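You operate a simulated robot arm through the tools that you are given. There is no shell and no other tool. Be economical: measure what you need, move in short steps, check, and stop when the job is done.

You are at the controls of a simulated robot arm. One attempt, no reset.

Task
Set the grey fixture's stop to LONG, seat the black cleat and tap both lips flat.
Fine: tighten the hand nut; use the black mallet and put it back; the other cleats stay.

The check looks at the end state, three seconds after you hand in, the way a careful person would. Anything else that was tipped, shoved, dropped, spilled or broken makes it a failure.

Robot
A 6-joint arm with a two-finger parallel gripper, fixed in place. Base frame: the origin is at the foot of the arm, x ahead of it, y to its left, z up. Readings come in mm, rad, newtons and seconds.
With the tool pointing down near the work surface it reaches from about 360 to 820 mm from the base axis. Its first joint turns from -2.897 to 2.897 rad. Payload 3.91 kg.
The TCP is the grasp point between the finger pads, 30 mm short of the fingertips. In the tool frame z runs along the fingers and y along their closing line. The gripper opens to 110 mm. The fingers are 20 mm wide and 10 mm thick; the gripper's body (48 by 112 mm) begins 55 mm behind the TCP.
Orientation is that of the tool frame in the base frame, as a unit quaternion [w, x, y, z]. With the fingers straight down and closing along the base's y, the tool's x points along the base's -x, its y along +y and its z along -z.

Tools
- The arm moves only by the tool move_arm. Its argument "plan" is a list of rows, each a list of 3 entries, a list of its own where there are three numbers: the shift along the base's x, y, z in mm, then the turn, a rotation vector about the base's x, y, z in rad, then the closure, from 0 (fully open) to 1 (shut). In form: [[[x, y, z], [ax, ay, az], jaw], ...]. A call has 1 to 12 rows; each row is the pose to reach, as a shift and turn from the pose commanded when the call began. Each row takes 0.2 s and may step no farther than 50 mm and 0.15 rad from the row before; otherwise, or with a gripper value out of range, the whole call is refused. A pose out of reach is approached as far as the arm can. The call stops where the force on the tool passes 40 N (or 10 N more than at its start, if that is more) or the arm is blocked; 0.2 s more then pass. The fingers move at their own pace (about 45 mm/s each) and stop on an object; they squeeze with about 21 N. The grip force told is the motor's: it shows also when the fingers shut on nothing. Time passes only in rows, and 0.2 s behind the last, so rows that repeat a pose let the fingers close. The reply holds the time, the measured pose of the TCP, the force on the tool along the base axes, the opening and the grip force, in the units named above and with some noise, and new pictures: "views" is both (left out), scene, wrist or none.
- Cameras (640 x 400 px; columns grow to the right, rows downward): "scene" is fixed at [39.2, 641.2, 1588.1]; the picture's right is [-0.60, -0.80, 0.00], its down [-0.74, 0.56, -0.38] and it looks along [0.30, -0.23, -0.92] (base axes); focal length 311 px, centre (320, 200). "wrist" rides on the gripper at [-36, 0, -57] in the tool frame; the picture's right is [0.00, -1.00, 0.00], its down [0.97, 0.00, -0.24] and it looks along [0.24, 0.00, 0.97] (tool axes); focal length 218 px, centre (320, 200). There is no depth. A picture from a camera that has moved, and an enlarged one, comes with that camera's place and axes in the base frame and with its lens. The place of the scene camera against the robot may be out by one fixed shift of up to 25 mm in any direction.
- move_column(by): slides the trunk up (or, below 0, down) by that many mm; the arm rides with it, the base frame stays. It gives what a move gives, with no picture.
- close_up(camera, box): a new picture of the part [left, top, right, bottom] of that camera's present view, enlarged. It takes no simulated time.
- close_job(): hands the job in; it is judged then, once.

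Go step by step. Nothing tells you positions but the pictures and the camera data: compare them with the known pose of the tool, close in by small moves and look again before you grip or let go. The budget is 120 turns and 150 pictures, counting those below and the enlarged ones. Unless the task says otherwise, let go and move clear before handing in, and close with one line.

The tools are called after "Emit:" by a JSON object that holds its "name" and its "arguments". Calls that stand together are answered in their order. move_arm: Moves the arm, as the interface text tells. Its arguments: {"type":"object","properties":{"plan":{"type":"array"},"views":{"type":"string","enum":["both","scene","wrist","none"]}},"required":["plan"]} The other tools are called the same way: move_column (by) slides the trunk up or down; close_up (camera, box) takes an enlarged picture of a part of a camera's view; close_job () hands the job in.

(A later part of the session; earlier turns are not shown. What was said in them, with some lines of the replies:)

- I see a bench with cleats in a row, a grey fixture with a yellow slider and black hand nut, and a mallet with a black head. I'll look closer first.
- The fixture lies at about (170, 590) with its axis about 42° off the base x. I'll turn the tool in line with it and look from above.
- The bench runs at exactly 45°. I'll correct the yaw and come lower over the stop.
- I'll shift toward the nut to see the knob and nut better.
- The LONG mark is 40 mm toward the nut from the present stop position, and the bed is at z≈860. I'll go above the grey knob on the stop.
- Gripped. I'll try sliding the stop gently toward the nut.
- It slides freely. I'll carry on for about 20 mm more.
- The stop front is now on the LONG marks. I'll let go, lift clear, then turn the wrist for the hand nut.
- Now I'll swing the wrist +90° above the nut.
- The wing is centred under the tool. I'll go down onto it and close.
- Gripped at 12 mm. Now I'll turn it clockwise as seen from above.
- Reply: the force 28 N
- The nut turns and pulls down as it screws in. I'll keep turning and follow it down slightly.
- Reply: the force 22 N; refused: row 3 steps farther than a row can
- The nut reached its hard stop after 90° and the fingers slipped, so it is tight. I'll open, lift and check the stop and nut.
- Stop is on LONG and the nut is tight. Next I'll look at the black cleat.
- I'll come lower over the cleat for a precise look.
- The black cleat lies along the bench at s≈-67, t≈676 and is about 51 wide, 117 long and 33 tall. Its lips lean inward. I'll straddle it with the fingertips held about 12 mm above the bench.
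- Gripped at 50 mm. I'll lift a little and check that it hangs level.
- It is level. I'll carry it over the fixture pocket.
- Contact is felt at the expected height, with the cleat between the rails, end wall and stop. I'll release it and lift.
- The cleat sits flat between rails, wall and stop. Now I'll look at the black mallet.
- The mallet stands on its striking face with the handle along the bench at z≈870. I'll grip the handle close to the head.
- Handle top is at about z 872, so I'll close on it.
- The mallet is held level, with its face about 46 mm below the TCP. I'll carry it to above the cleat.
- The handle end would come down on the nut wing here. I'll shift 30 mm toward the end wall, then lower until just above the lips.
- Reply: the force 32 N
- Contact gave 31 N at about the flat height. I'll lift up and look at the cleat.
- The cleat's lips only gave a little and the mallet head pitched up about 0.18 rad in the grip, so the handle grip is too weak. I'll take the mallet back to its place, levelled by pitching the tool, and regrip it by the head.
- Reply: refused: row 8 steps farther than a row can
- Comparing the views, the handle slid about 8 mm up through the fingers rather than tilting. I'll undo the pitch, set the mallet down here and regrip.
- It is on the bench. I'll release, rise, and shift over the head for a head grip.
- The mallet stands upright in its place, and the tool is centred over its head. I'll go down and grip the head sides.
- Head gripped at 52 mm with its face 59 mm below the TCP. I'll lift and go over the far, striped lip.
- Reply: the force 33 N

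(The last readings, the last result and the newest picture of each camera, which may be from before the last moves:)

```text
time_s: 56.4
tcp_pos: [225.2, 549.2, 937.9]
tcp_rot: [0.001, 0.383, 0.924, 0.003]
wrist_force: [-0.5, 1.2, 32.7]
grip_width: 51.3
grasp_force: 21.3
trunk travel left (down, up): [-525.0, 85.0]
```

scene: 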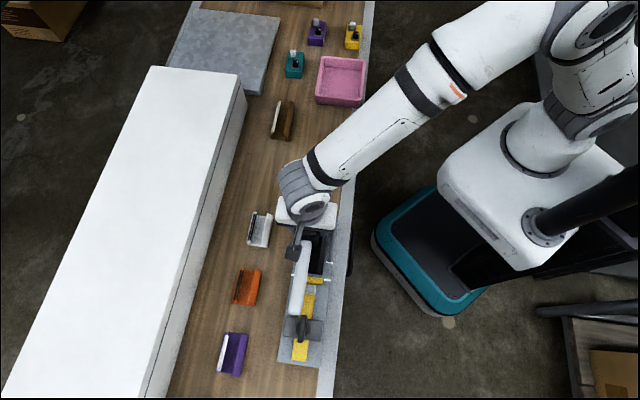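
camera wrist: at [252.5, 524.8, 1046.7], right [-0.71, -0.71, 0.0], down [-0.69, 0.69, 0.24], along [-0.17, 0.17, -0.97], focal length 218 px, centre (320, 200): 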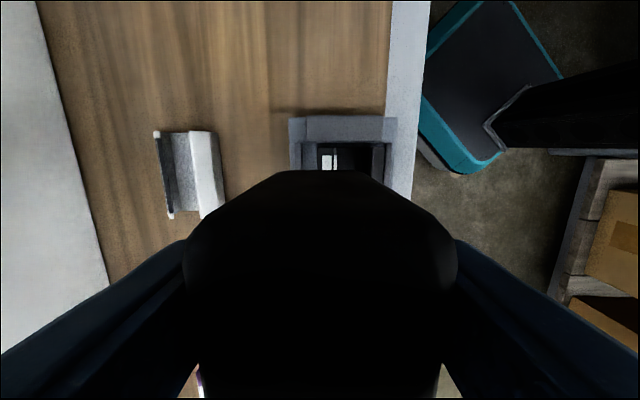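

Emit:
{"name": "move_arm", "arguments": {"plan": [[[0, 0, 30], [0, 0, 0], 1], [[0, 0, 55], [0, 0, 0], 1], [[30, 30, 55], [0, 0, 0], 1], [[60, 60, 55], [0, 0, 0], 1], [[75, 75, 55], [0, 0, 0], 1]], "views": "both"}}

Emit:
{"name": "close_up", "arguments": {"camera": "scene", "box": [275, 205, 350, 295]}}

```text
time_s: 57.6
tcp_pos: [298.5, 625.9, 987.1]
tcp_rot: [0.0, 0.383, 0.924, -0.001]
wrist_force: [-0.2, -0.1, -2.9]
grip_width: 51.9
grasp_force: 21.3
trunk travel left (down, up): [-525.0, 85.0]
camera wrist: at [325.3, 601.8, 1043.5], right [-0.71, -0.71, 0.0], down [-0.69, 0.69, 0.24], along [-0.17, 0.17, -0.97], focal length 218 px, centre (320, 200)
```

scene: 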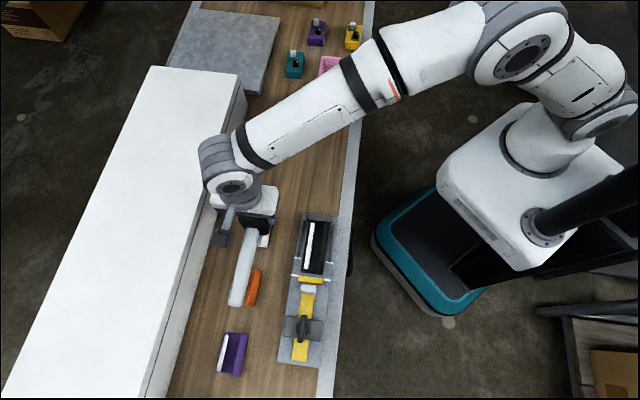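
wrist: 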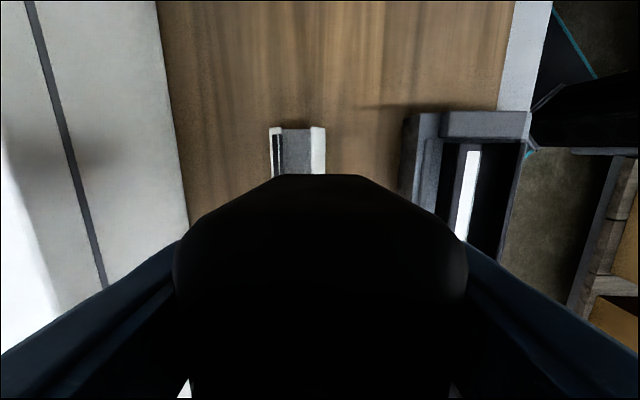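

```text
4.44 times, centred on (312, 250) of scene
camera zoom: at [39.2, 641.2, 1588.1], right [-0.6, -0.8, 0.0], down [-0.74, 0.56, -0.38], along [0.3, -0.23, -0.92], focal length 1384 px, centre (353, -22)
```

zoom: 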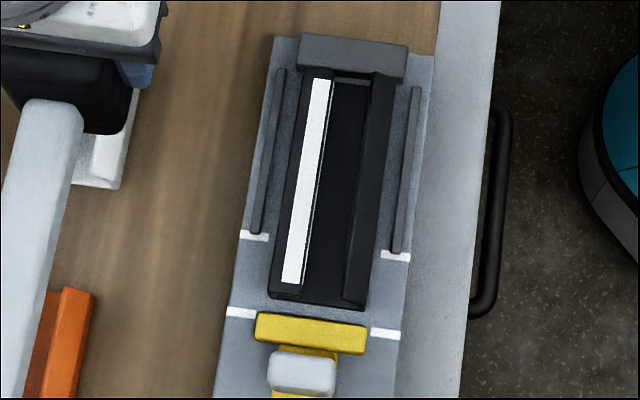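

The striped lip is flat now. Next I'll go over the near lip and tap it.

Emit:
{"name": "move_arm", "arguments": {"plan": [[[-30, -30, 0], [0, 0, 0], 1], [[-60, -60, 0], [0, 0, 0], 1], [[-90, -90, 0], [0, 0, 0], 1], [[-103.1, -103.2, 0], [0, 0, 0], 1], [[-103.1, -103.2, -20], [0, 0, 0], 1], [[-103.1, -103.2, -33], [0, 0, 0], 1], [[-103.1, -103.2, -33], [0, 0, 0], 1]], "views": "scene"}}

Emit:
{"name": "close_up", "arguments": {"camera": "scene", "box": [270, 200, 360, 300]}}

```text
time_s: 59.2
tcp_pos: [199.6, 523.0, 956.2]
tcp_rot: [-0.001, 0.383, 0.924, 0.001]
wrist_force: [0.8, -0.3, -3.1]
grip_width: 51.8
grasp_force: 21.2
trunk travel left (down, up): [-525.0, 85.0]
```

scene: 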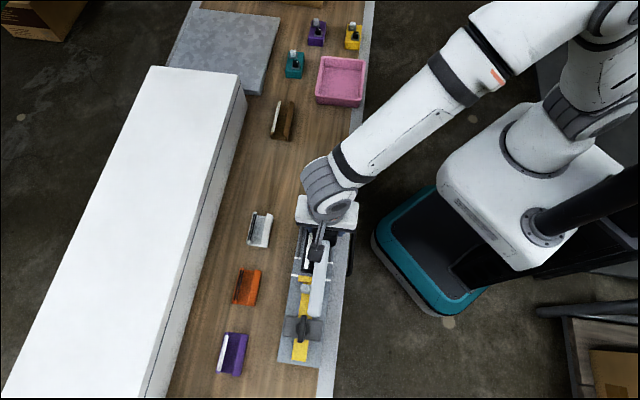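

```text
4.00 times, centred on (315, 250) of scene
camera zoom: at [39.2, 641.2, 1588.1], right [-0.6, -0.8, 0.0], down [-0.74, 0.56, -0.38], along [0.3, -0.23, -0.92], focal length 1245 px, centre (340, 0)
```

zoom: 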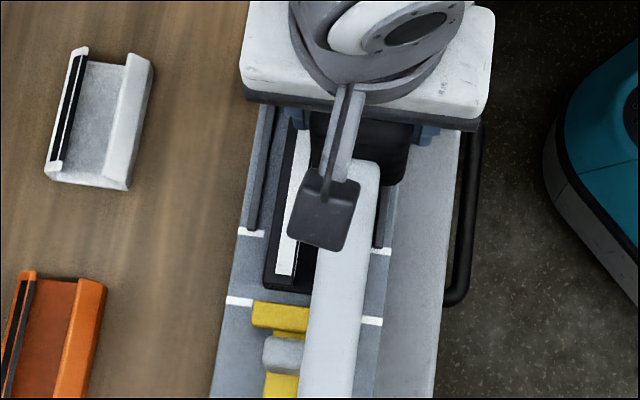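

Emit:
{"name": "move_arm", "arguments": {"plan": [[[-1, -1, -10], [0, 0, 0], 1], [[-1, -1, -19], [0, 0, 0], 1], [[-1, -1, -22], [0, 0, 0], 1]], "views": "none"}}

```text
time_s: 60.0
tcp_pos: [197.5, 520.6, 937.5]
tcp_rot: [-0.001, 0.383, 0.924, 0.002]
wrist_force: [2.2, -0.1, 21.1]
grip_width: 51.9
grasp_force: 20.7
trunk travel left (down, up): [-525.0, 85.0]
```

Emit:
{"name": "move_arm", "arguments": {"plan": [[[0, 0, -2], [0, 0, 0], 1], [[0, 0, -2], [0, 0, 0], 1], [[0, 0, 25], [0, 0, 0], 1], [[0, 0, 57], [0, 0, 0], 1], [[30, 30, 57], [0, 0, 0], 1], [[60, 60, 57], [0, 0, 0], 1], [[90, 90, 57], [0, 0, 0], 1], [[103, 103, 57], [0, 0, 0], 1]], "views": "both"}}

Emit:
{"name": "close_up", "arguments": {"camera": "scene", "box": [275, 205, 350, 295]}}

```text
time_s: 61.8
tcp_pos: [304.1, 623.5, 989.6]
tcp_rot: [0.0, 0.383, 0.924, -0.001]
wrist_force: [1.0, 0.2, -3.1]
grip_width: 51.8
grasp_force: 20.7
trunk travel left (down, up): [-525.0, 85.0]
camera wrist: at [329.6, 598.8, 1045.8], right [-0.71, -0.71, 0.0], down [-0.69, 0.69, 0.24], along [-0.17, 0.17, -0.97], focal length 218 px, centre (320, 200)
```

scene: 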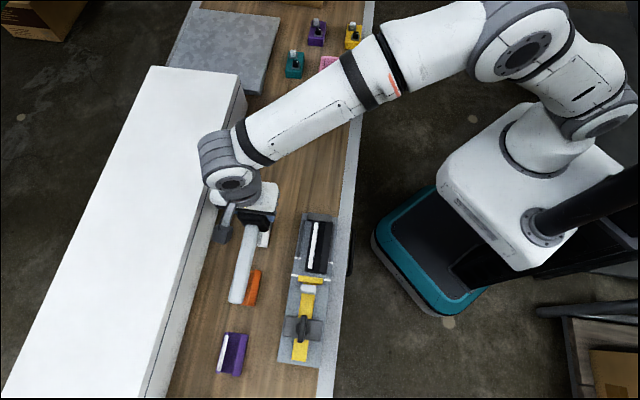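
wrist: 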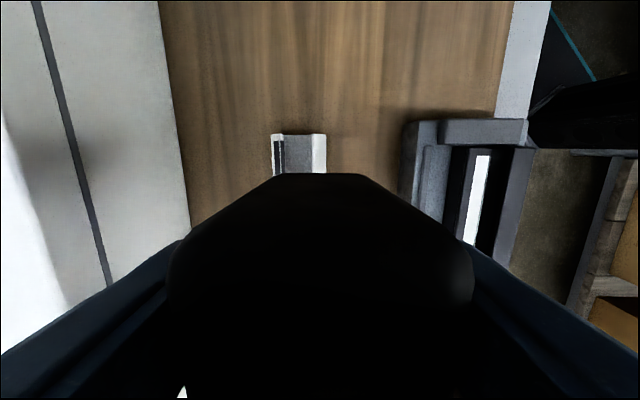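

```text
4.44 times, centred on (312, 250) of scene
camera zoom: at [39.2, 641.2, 1588.1], right [-0.6, -0.8, 0.0], down [-0.74, 0.56, -0.38], along [0.3, -0.23, -0.92], focal length 1384 px, centre (353, -22)
```

zoom: 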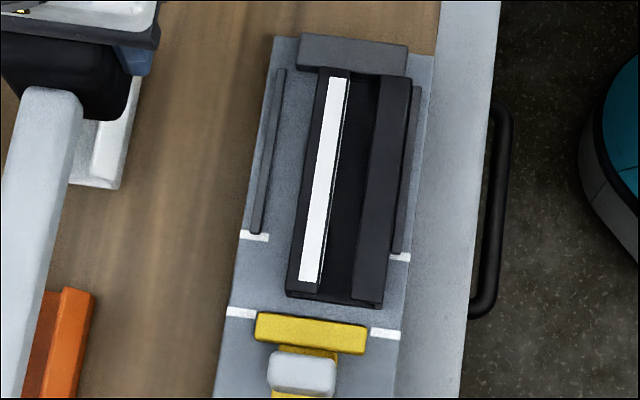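

Both lips are flat. The cleat slid sideways a little, which I'll check later. Now I'll take the mallet back to its place.

Emit:
{"name": "move_arm", "arguments": {"plan": [[[15, -37, 0], [0, 0, 0], 1], [[31, -77, 0], [0, 0, 0], 1], [[47, -117, 0], [0, 0, 0], 1], [[63, -157, 0], [0, 0, 0], 1], [[79, -196, 0], [0, 0, 0], 1], [[95, -236, 0], [0, 0, 0], 1], [[110, -273, 0], [0, 0, 0], 1], [[120, -298, -10], [0, 0, 0], 1], [[124.6, -309.1, -40], [0, 0, 0], 1], [[124.6, -309.1, -75], [0, 0, 0], 1], [[124.6, -309.1, -98], [0, 0, 0], 1], [[124.6, -309.1, -104], [0, 0, 0], 1]], "views": "scene"}}

Emit:
{"name": "close_up", "arguments": {"camera": "scene", "box": [290, 90, 380, 200]}}

Emit:
{"name": "close_up", "arguments": {"camera": "scene", "box": [275, 205, 350, 295]}}

```text
time_s: 64.4
tcp_pos: [423.6, 314.4, 886.2]
tcp_rot: [0.0, 0.383, 0.924, 0.0]
wrist_force: [-0.1, 0.0, -2.8]
grip_width: 51.9
grasp_force: 20.9
trunk travel left (down, up): [-525.0, 85.0]
```

scene: 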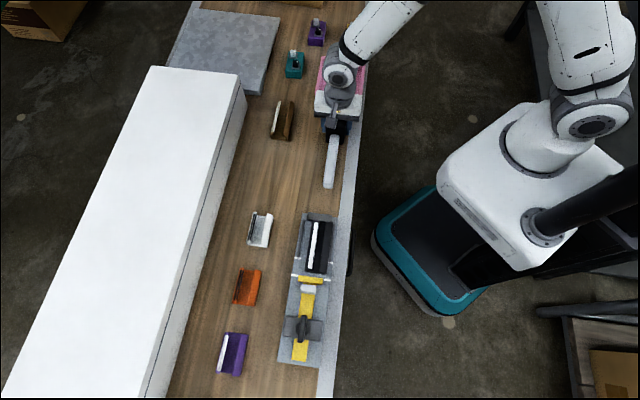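

```text
3.64 times, centred on (335, 145) of scene
camera zoom: at [39.2, 641.2, 1588.1], right [-0.6, -0.8, 0.0], down [-0.74, 0.56, -0.38], along [0.3, -0.23, -0.92], focal length 1132 px, centre (266, 400)
```

zoom: 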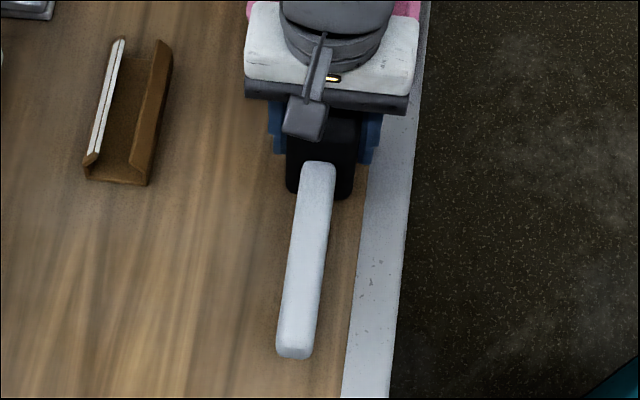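

```text
4.44 times, centred on (312, 250) of scene
camera zoom: at [39.2, 641.2, 1588.1], right [-0.6, -0.8, 0.0], down [-0.74, 0.56, -0.38], along [0.3, -0.23, -0.92], focal length 1384 px, centre (353, -22)
```

zoom: 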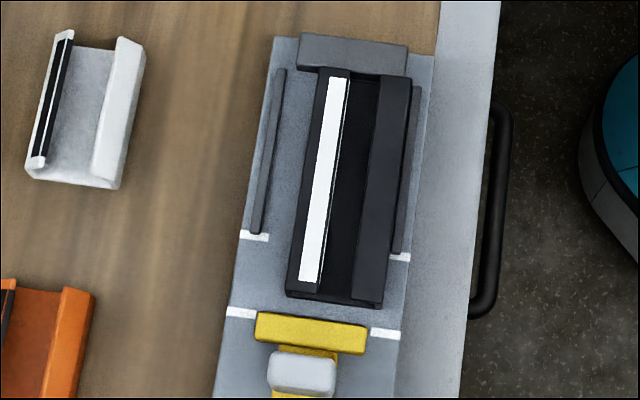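

Still airborne by a few mm. I'll lower until it touches.

Emit:
{"name": "move_arm", "arguments": {"plan": [[[0, 0, -3], [0, 0, 0], 1], [[0, 0, -6], [0, 0, 0], 1], [[0, 0, -8], [0, 0, 0], 1], [[0, 0, -8], [0, 0, 0], 1]], "views": "none"}}

```text
time_s: 65.4
tcp_pos: [424.1, 315.0, 879.3]
tcp_rot: [0.0, 0.383, 0.924, 0.0]
wrist_force: [-0.2, 0.2, -2.4]
grip_width: 52.0
grasp_force: 20.9
trunk travel left (down, up): [-525.0, 85.0]
```

Emit:
{"name": "move_arm", "arguments": {"plan": [[[0, 0, -1.5], [0, 0, 0], 1], [[0, 0, -3], [0, 0, 0], 1], [[0, 0, -3], [0, 0, 0], 1]], "views": "none"}}

```text
time_s: 66.2
tcp_pos: [425.1, 314.5, 876.3]
tcp_rot: [0.0, 0.382, 0.924, 0.0]
wrist_force: [1.0, -0.1, -2.5]
grip_width: 51.6
grasp_force: 21.2
trunk travel left (down, up): [-525.0, 85.0]
```

Emit:
{"name": "move_arm", "arguments": {"plan": [[[0, 0, -1.5], [0, 0, 0], 1], [[0, 0, -3], [0, 0, 0], 1], [[0, 0, -3], [0, 0, 0], 1]], "views": "none"}}

```text
time_s: 67.0
tcp_pos: [425.6, 314.1, 873.5]
tcp_rot: [0.001, 0.383, 0.924, 0.001]
wrist_force: [0.2, -0.5, 4.3]
grip_width: 51.7
grasp_force: 21.0
trunk travel left (down, up): [-525.0, 85.0]
```

Touching now. I'll release and rise.

Emit:
{"name": "move_arm", "arguments": {"plan": [[[0, 0, 0], [0, 0, 0], 0.7], [[0, 0, 0], [0, 0, 0], 0.4], [[0, 0, 0], [0, 0, 0], 0.3], [[0, 0, 40], [0, 0, 0], 0.3], [[0, 0, 80], [0, 0, 0], 0.3], [[0, 0, 120], [0, 0, 0], 0.3], [[0, 0, 140], [0, 0, 0], 0.2]], "views": "both"}}

```text
time_s: 68.6
tcp_pos: [424.9, 315.1, 1013.6]
tcp_rot: [0.0, 0.383, 0.924, 0.0]
wrist_force: [0.6, 0.1, 0.1]
grip_width: 88.0
grasp_force: 0.1
trunk travel left (down, up): [-525.0, 85.0]
camera wrist: at [451.2, 289.6, 1069.7], right [-0.71, -0.71, 0.0], down [-0.69, 0.69, 0.24], along [-0.17, 0.17, -0.97], focal length 218 px, centre (320, 200)
```

scene: 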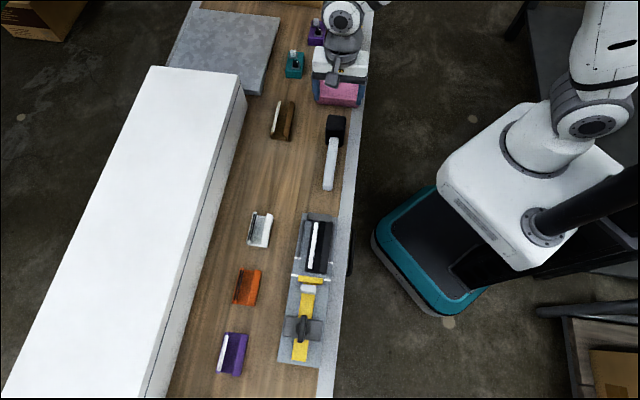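
wrist: 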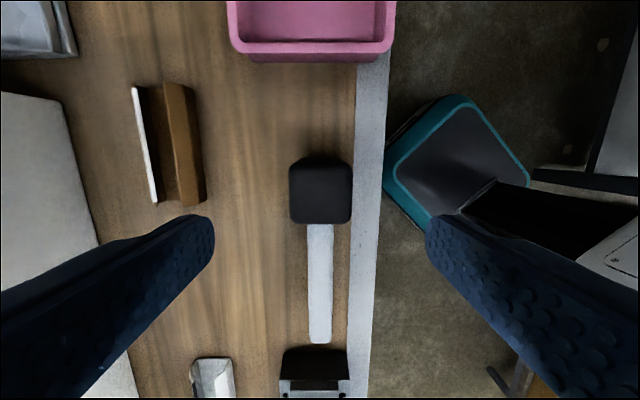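

The mallet is back upright in its place. I'll inspect the cleat from above.

Emit:
{"name": "move_arm", "arguments": {"plan": [[[-30, 31, 0], [0, 0, 0], 0.2], [[-60, 62, 0], [0, 0, 0], 0.2], [[-90, 94, 0], [0, 0, 0], 0.2], [[-120, 126, 0], [0, 0, 0], 0.2], [[-150, 158, 0], [0, 0, 0], 0.2], [[-180, 190, 0], [0, 0, 0], 0.2], [[-210, 221, 0], [0, 0, 0], 0.2], [[-229.6, 241.3, -15], [0, 0, 0], 0.2], [[-229.6, 241.3, -44], [0, 0, 0], 0.2], [[-229.6, 241.3, -44], [0, 0, 0], 0.2]], "views": "wrist"}}

Emit:
{"name": "close_up", "arguments": {"camera": "wrist", "box": [230, 30, 410, 310]}}

Emit:
{"name": "close_up", "arguments": {"camera": "wrist", "box": [250, 180, 390, 300]}}

```text
time_s: 70.8
tcp_pos: [196.4, 555.3, 968.8]
tcp_rot: [0.0, 0.382, 0.924, 0.0]
wrist_force: [0.2, -0.7, 0.9]
grip_width: 88.1
grasp_force: 0.0
trunk travel left (down, up): [-525.0, 85.0]
camera wrist: at [221.6, 529.4, 1025.0], right [-0.71, -0.71, 0.0], down [-0.69, 0.69, 0.24], along [-0.17, 0.17, -0.97], focal length 218 px, centre (320, 200)
```

wrist: 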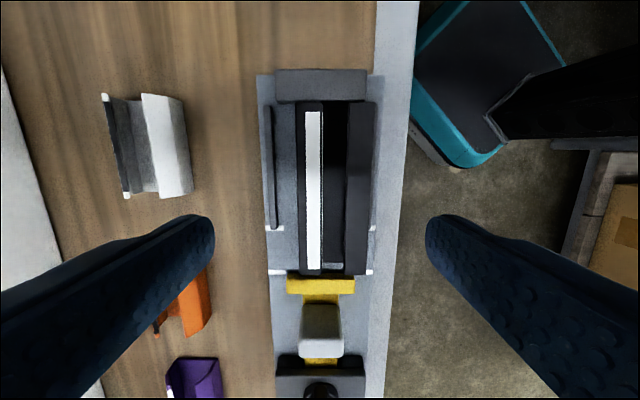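

```text
1.43 times, centred on (320, 170) of wrist
camera zoom: at [221.6, 529.4, 1025.0], right [-0.71, -0.71, 0.0], down [-0.69, 0.69, 0.24], along [-0.17, 0.17, -0.97], focal length 312 px, centre (320, 243)
```

zoom: 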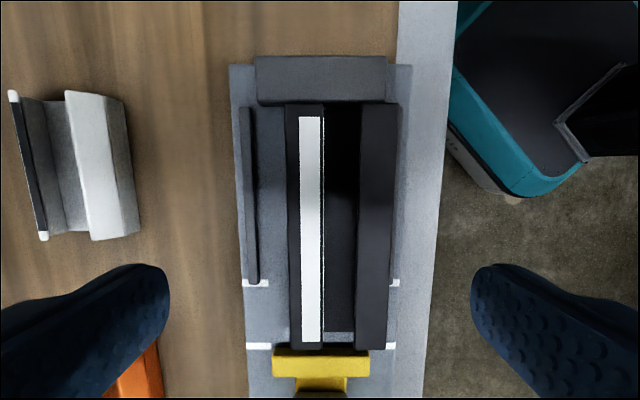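

```text
3.33 times, centred on (320, 240) of wrist
camera zoom: at [221.6, 529.4, 1025.0], right [-0.71, -0.71, 0.0], down [-0.69, 0.69, 0.24], along [-0.17, 0.17, -0.97], focal length 728 px, centre (320, 67)
```

zoom: 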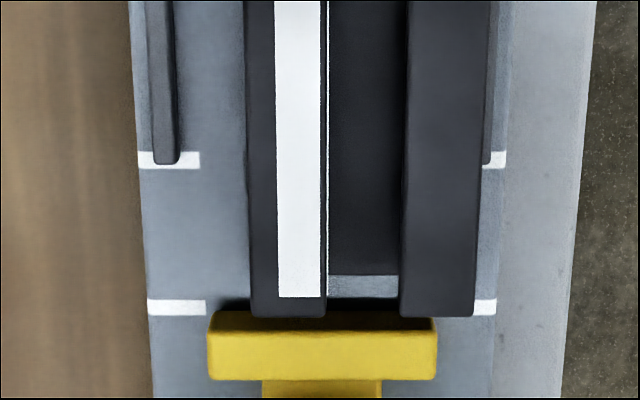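

Both lips lie flat and the cleat is flat in the pocket, but it rests against the near rail. I'll recentre it gently with the fingers just above rail height.

Emit:
{"name": "move_arm", "arguments": {"plan": [[[3.6, -3.9, -30], [0, 0, 0], 0.2], [[3.6, -3.9, -55], [0, 0, 0], 0.2], [[3.6, -3.9, -67], [0, 0, 0], 0.2], [[3.6, -3.9, -67], [0, 0, 0], 0.2]], "views": "wrist"}}

```text
time_s: 71.8
tcp_pos: [198.8, 551.2, 901.6]
tcp_rot: [0.0, 0.382, 0.924, 0.0]
wrist_force: [-0.4, -0.5, 0.6]
grip_width: 88.1
grasp_force: 0.1
trunk travel left (down, up): [-525.0, 85.0]
camera wrist: at [224.4, 525.7, 958.5], right [-0.71, -0.71, 0.0], down [-0.69, 0.69, 0.24], along [-0.17, 0.17, -0.97], focal length 218 px, centre (320, 200)
```

wrist: 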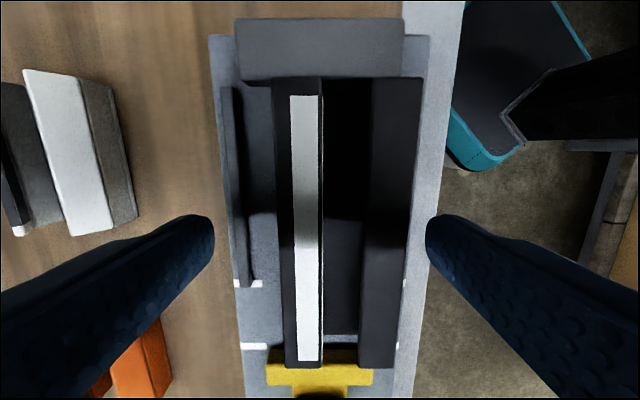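

Emit:
{"name": "move_arm", "arguments": {"plan": [[[0, 0, 0], [0, 0, 0], 0.3], [[0, 0, 0], [0, 0, 0], 0.38], [[0, 0, 0], [0, 0, 0], 0.44], [[0, 0, 0], [0, 0, 0], 0.48], [[0, 0, 0], [0, 0, 0], 0.51], [[0, 0, 0], [0, 0, 0], 0.53], [[0, 0, 0], [0, 0, 0], 0.53]], "views": "wrist"}}

```text
time_s: 73.4
tcp_pos: [198.4, 551.6, 902.3]
tcp_rot: [0.0, 0.383, 0.924, 0.0]
wrist_force: [0.5, 0.2, 0.2]
grip_width: 51.8
grasp_force: 0.0
trunk travel left (down, up): [-525.0, 85.0]
camera wrist: at [224.3, 525.7, 958.8], right [-0.71, -0.71, 0.0], down [-0.69, 0.69, 0.24], along [-0.17, 0.17, -0.97], focal length 218 px, centre (320, 200)
```

wrist: 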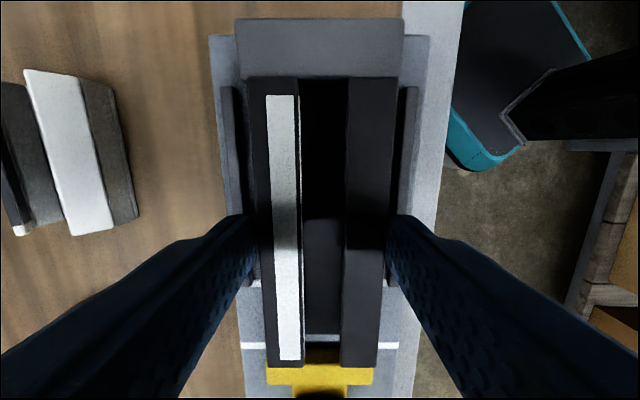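

Centred with no forces left. I'll open, lift clear and do a final check.

Emit:
{"name": "move_arm", "arguments": {"plan": [[[0, 0, 0], [0, 0, 0], 0.4], [[0, 0, 0], [0, 0, 0], 0.25], [[0, 0, 30], [0, 0, 0], 0.25], [[0, 0, 70], [0, 0, 0], 0.25], [[0, 0, 110], [0, 0, 0], 0.2], [[0, 0, 110], [0, 0, 0], 0.2]], "views": "wrist"}}

Emit:
{"name": "close_up", "arguments": {"camera": "wrist", "box": [230, 60, 410, 350]}}

```text
time_s: 74.8
tcp_pos: [193.3, 551.4, 1012.7]
tcp_rot: [0.0, 0.383, 0.924, 0.001]
wrist_force: [0.4, 0.3, -0.7]
grip_width: 88.1
grasp_force: 0.1
trunk travel left (down, up): [-525.0, 85.0]
camera wrist: at [219.2, 526.8, 1069.2], right [-0.71, -0.71, 0.0], down [-0.69, 0.69, 0.24], along [-0.17, 0.17, -0.97], focal length 218 px, centre (320, 200)
```

wrist: 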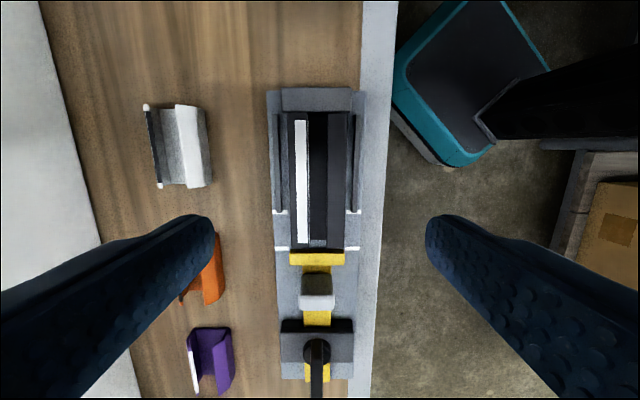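

```text
1.38 times, centred on (320, 205) of wrist
camera zoom: at [219.2, 526.8, 1069.2], right [-0.71, -0.71, 0.0], down [-0.69, 0.69, 0.24], along [-0.17, 0.17, -0.97], focal length 301 px, centre (320, 193)
```

zoom: 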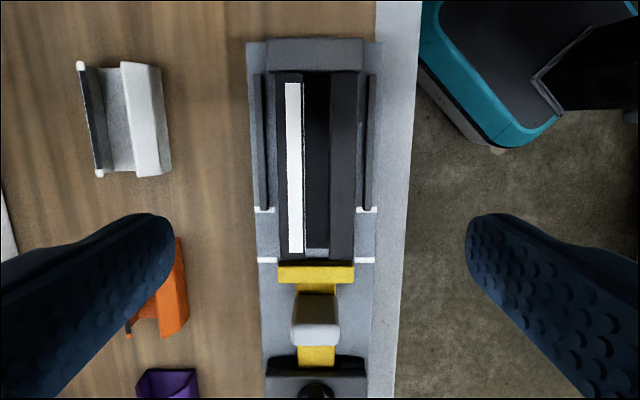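

Everything looks right from here. I'll move the arm aside for one last view of the whole scene.

Emit:
{"name": "move_arm", "arguments": {"plan": [[[0, -30, 40], [0, 0, 0], 0.2], [[0, -75, 60], [0, 0, 0], 0.2], [[0, -120, 80], [0, 0, 0], 0.2], [[0, -165, 100], [0, 0, 0], 0.2]], "views": "scene"}}

Emit:
{"name": "close_up", "arguments": {"camera": "scene", "box": [265, 200, 355, 370]}}

Emit:
{"name": "close_up", "arguments": {"camera": "scene", "box": [275, 205, 350, 295]}}

```text
time_s: 75.8
tcp_pos: [199.4, 388.4, 1112.9]
tcp_rot: [0.0, 0.382, 0.924, 0.0]
wrist_force: [-0.2, -0.5, 0.0]
grip_width: 88.2
grasp_force: 0.0
trunk travel left (down, up): [-525.0, 85.0]
```

scene: 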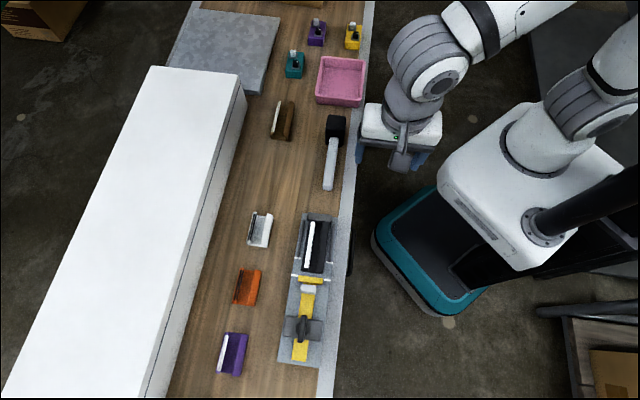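

```text
2.35 times, centred on (310, 285) of scene
camera zoom: at [39.2, 641.2, 1588.1], right [-0.6, -0.8, 0.0], down [-0.74, 0.56, -0.38], along [0.3, -0.23, -0.92], focal length 732 px, centre (344, 0)
```

zoom: 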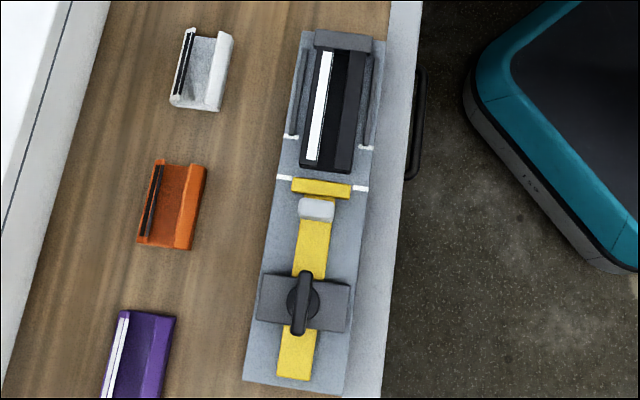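

```text
4.44 times, centred on (312, 250) of scene
camera zoom: at [39.2, 641.2, 1588.1], right [-0.6, -0.8, 0.0], down [-0.74, 0.56, -0.38], along [0.3, -0.23, -0.92], focal length 1384 px, centre (353, -22)
```

zoom: 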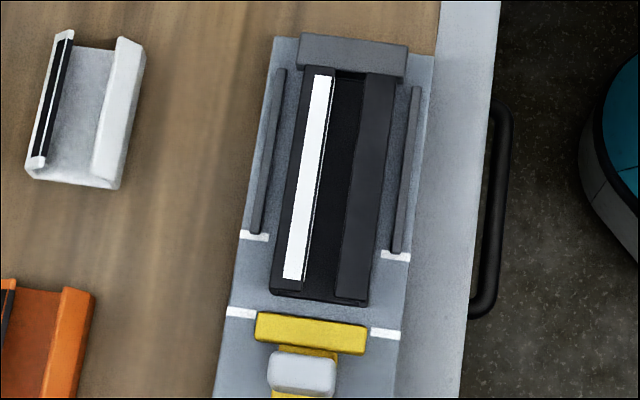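

The stop is at LONG with the nut tight, the cleat is seated with both lips flat, the mallet is back, and the other cleats are untouched. I'm handing in.

Emit:
{"name": "close_job", "arguments": {}}

```text
The job is handed in.
```

The grey fixture's stop is set to LONG and the hand nut is tight. The black cleat is seated with both lips tapped flat, the black mallet is back in its place, and the other cleats were not touched.
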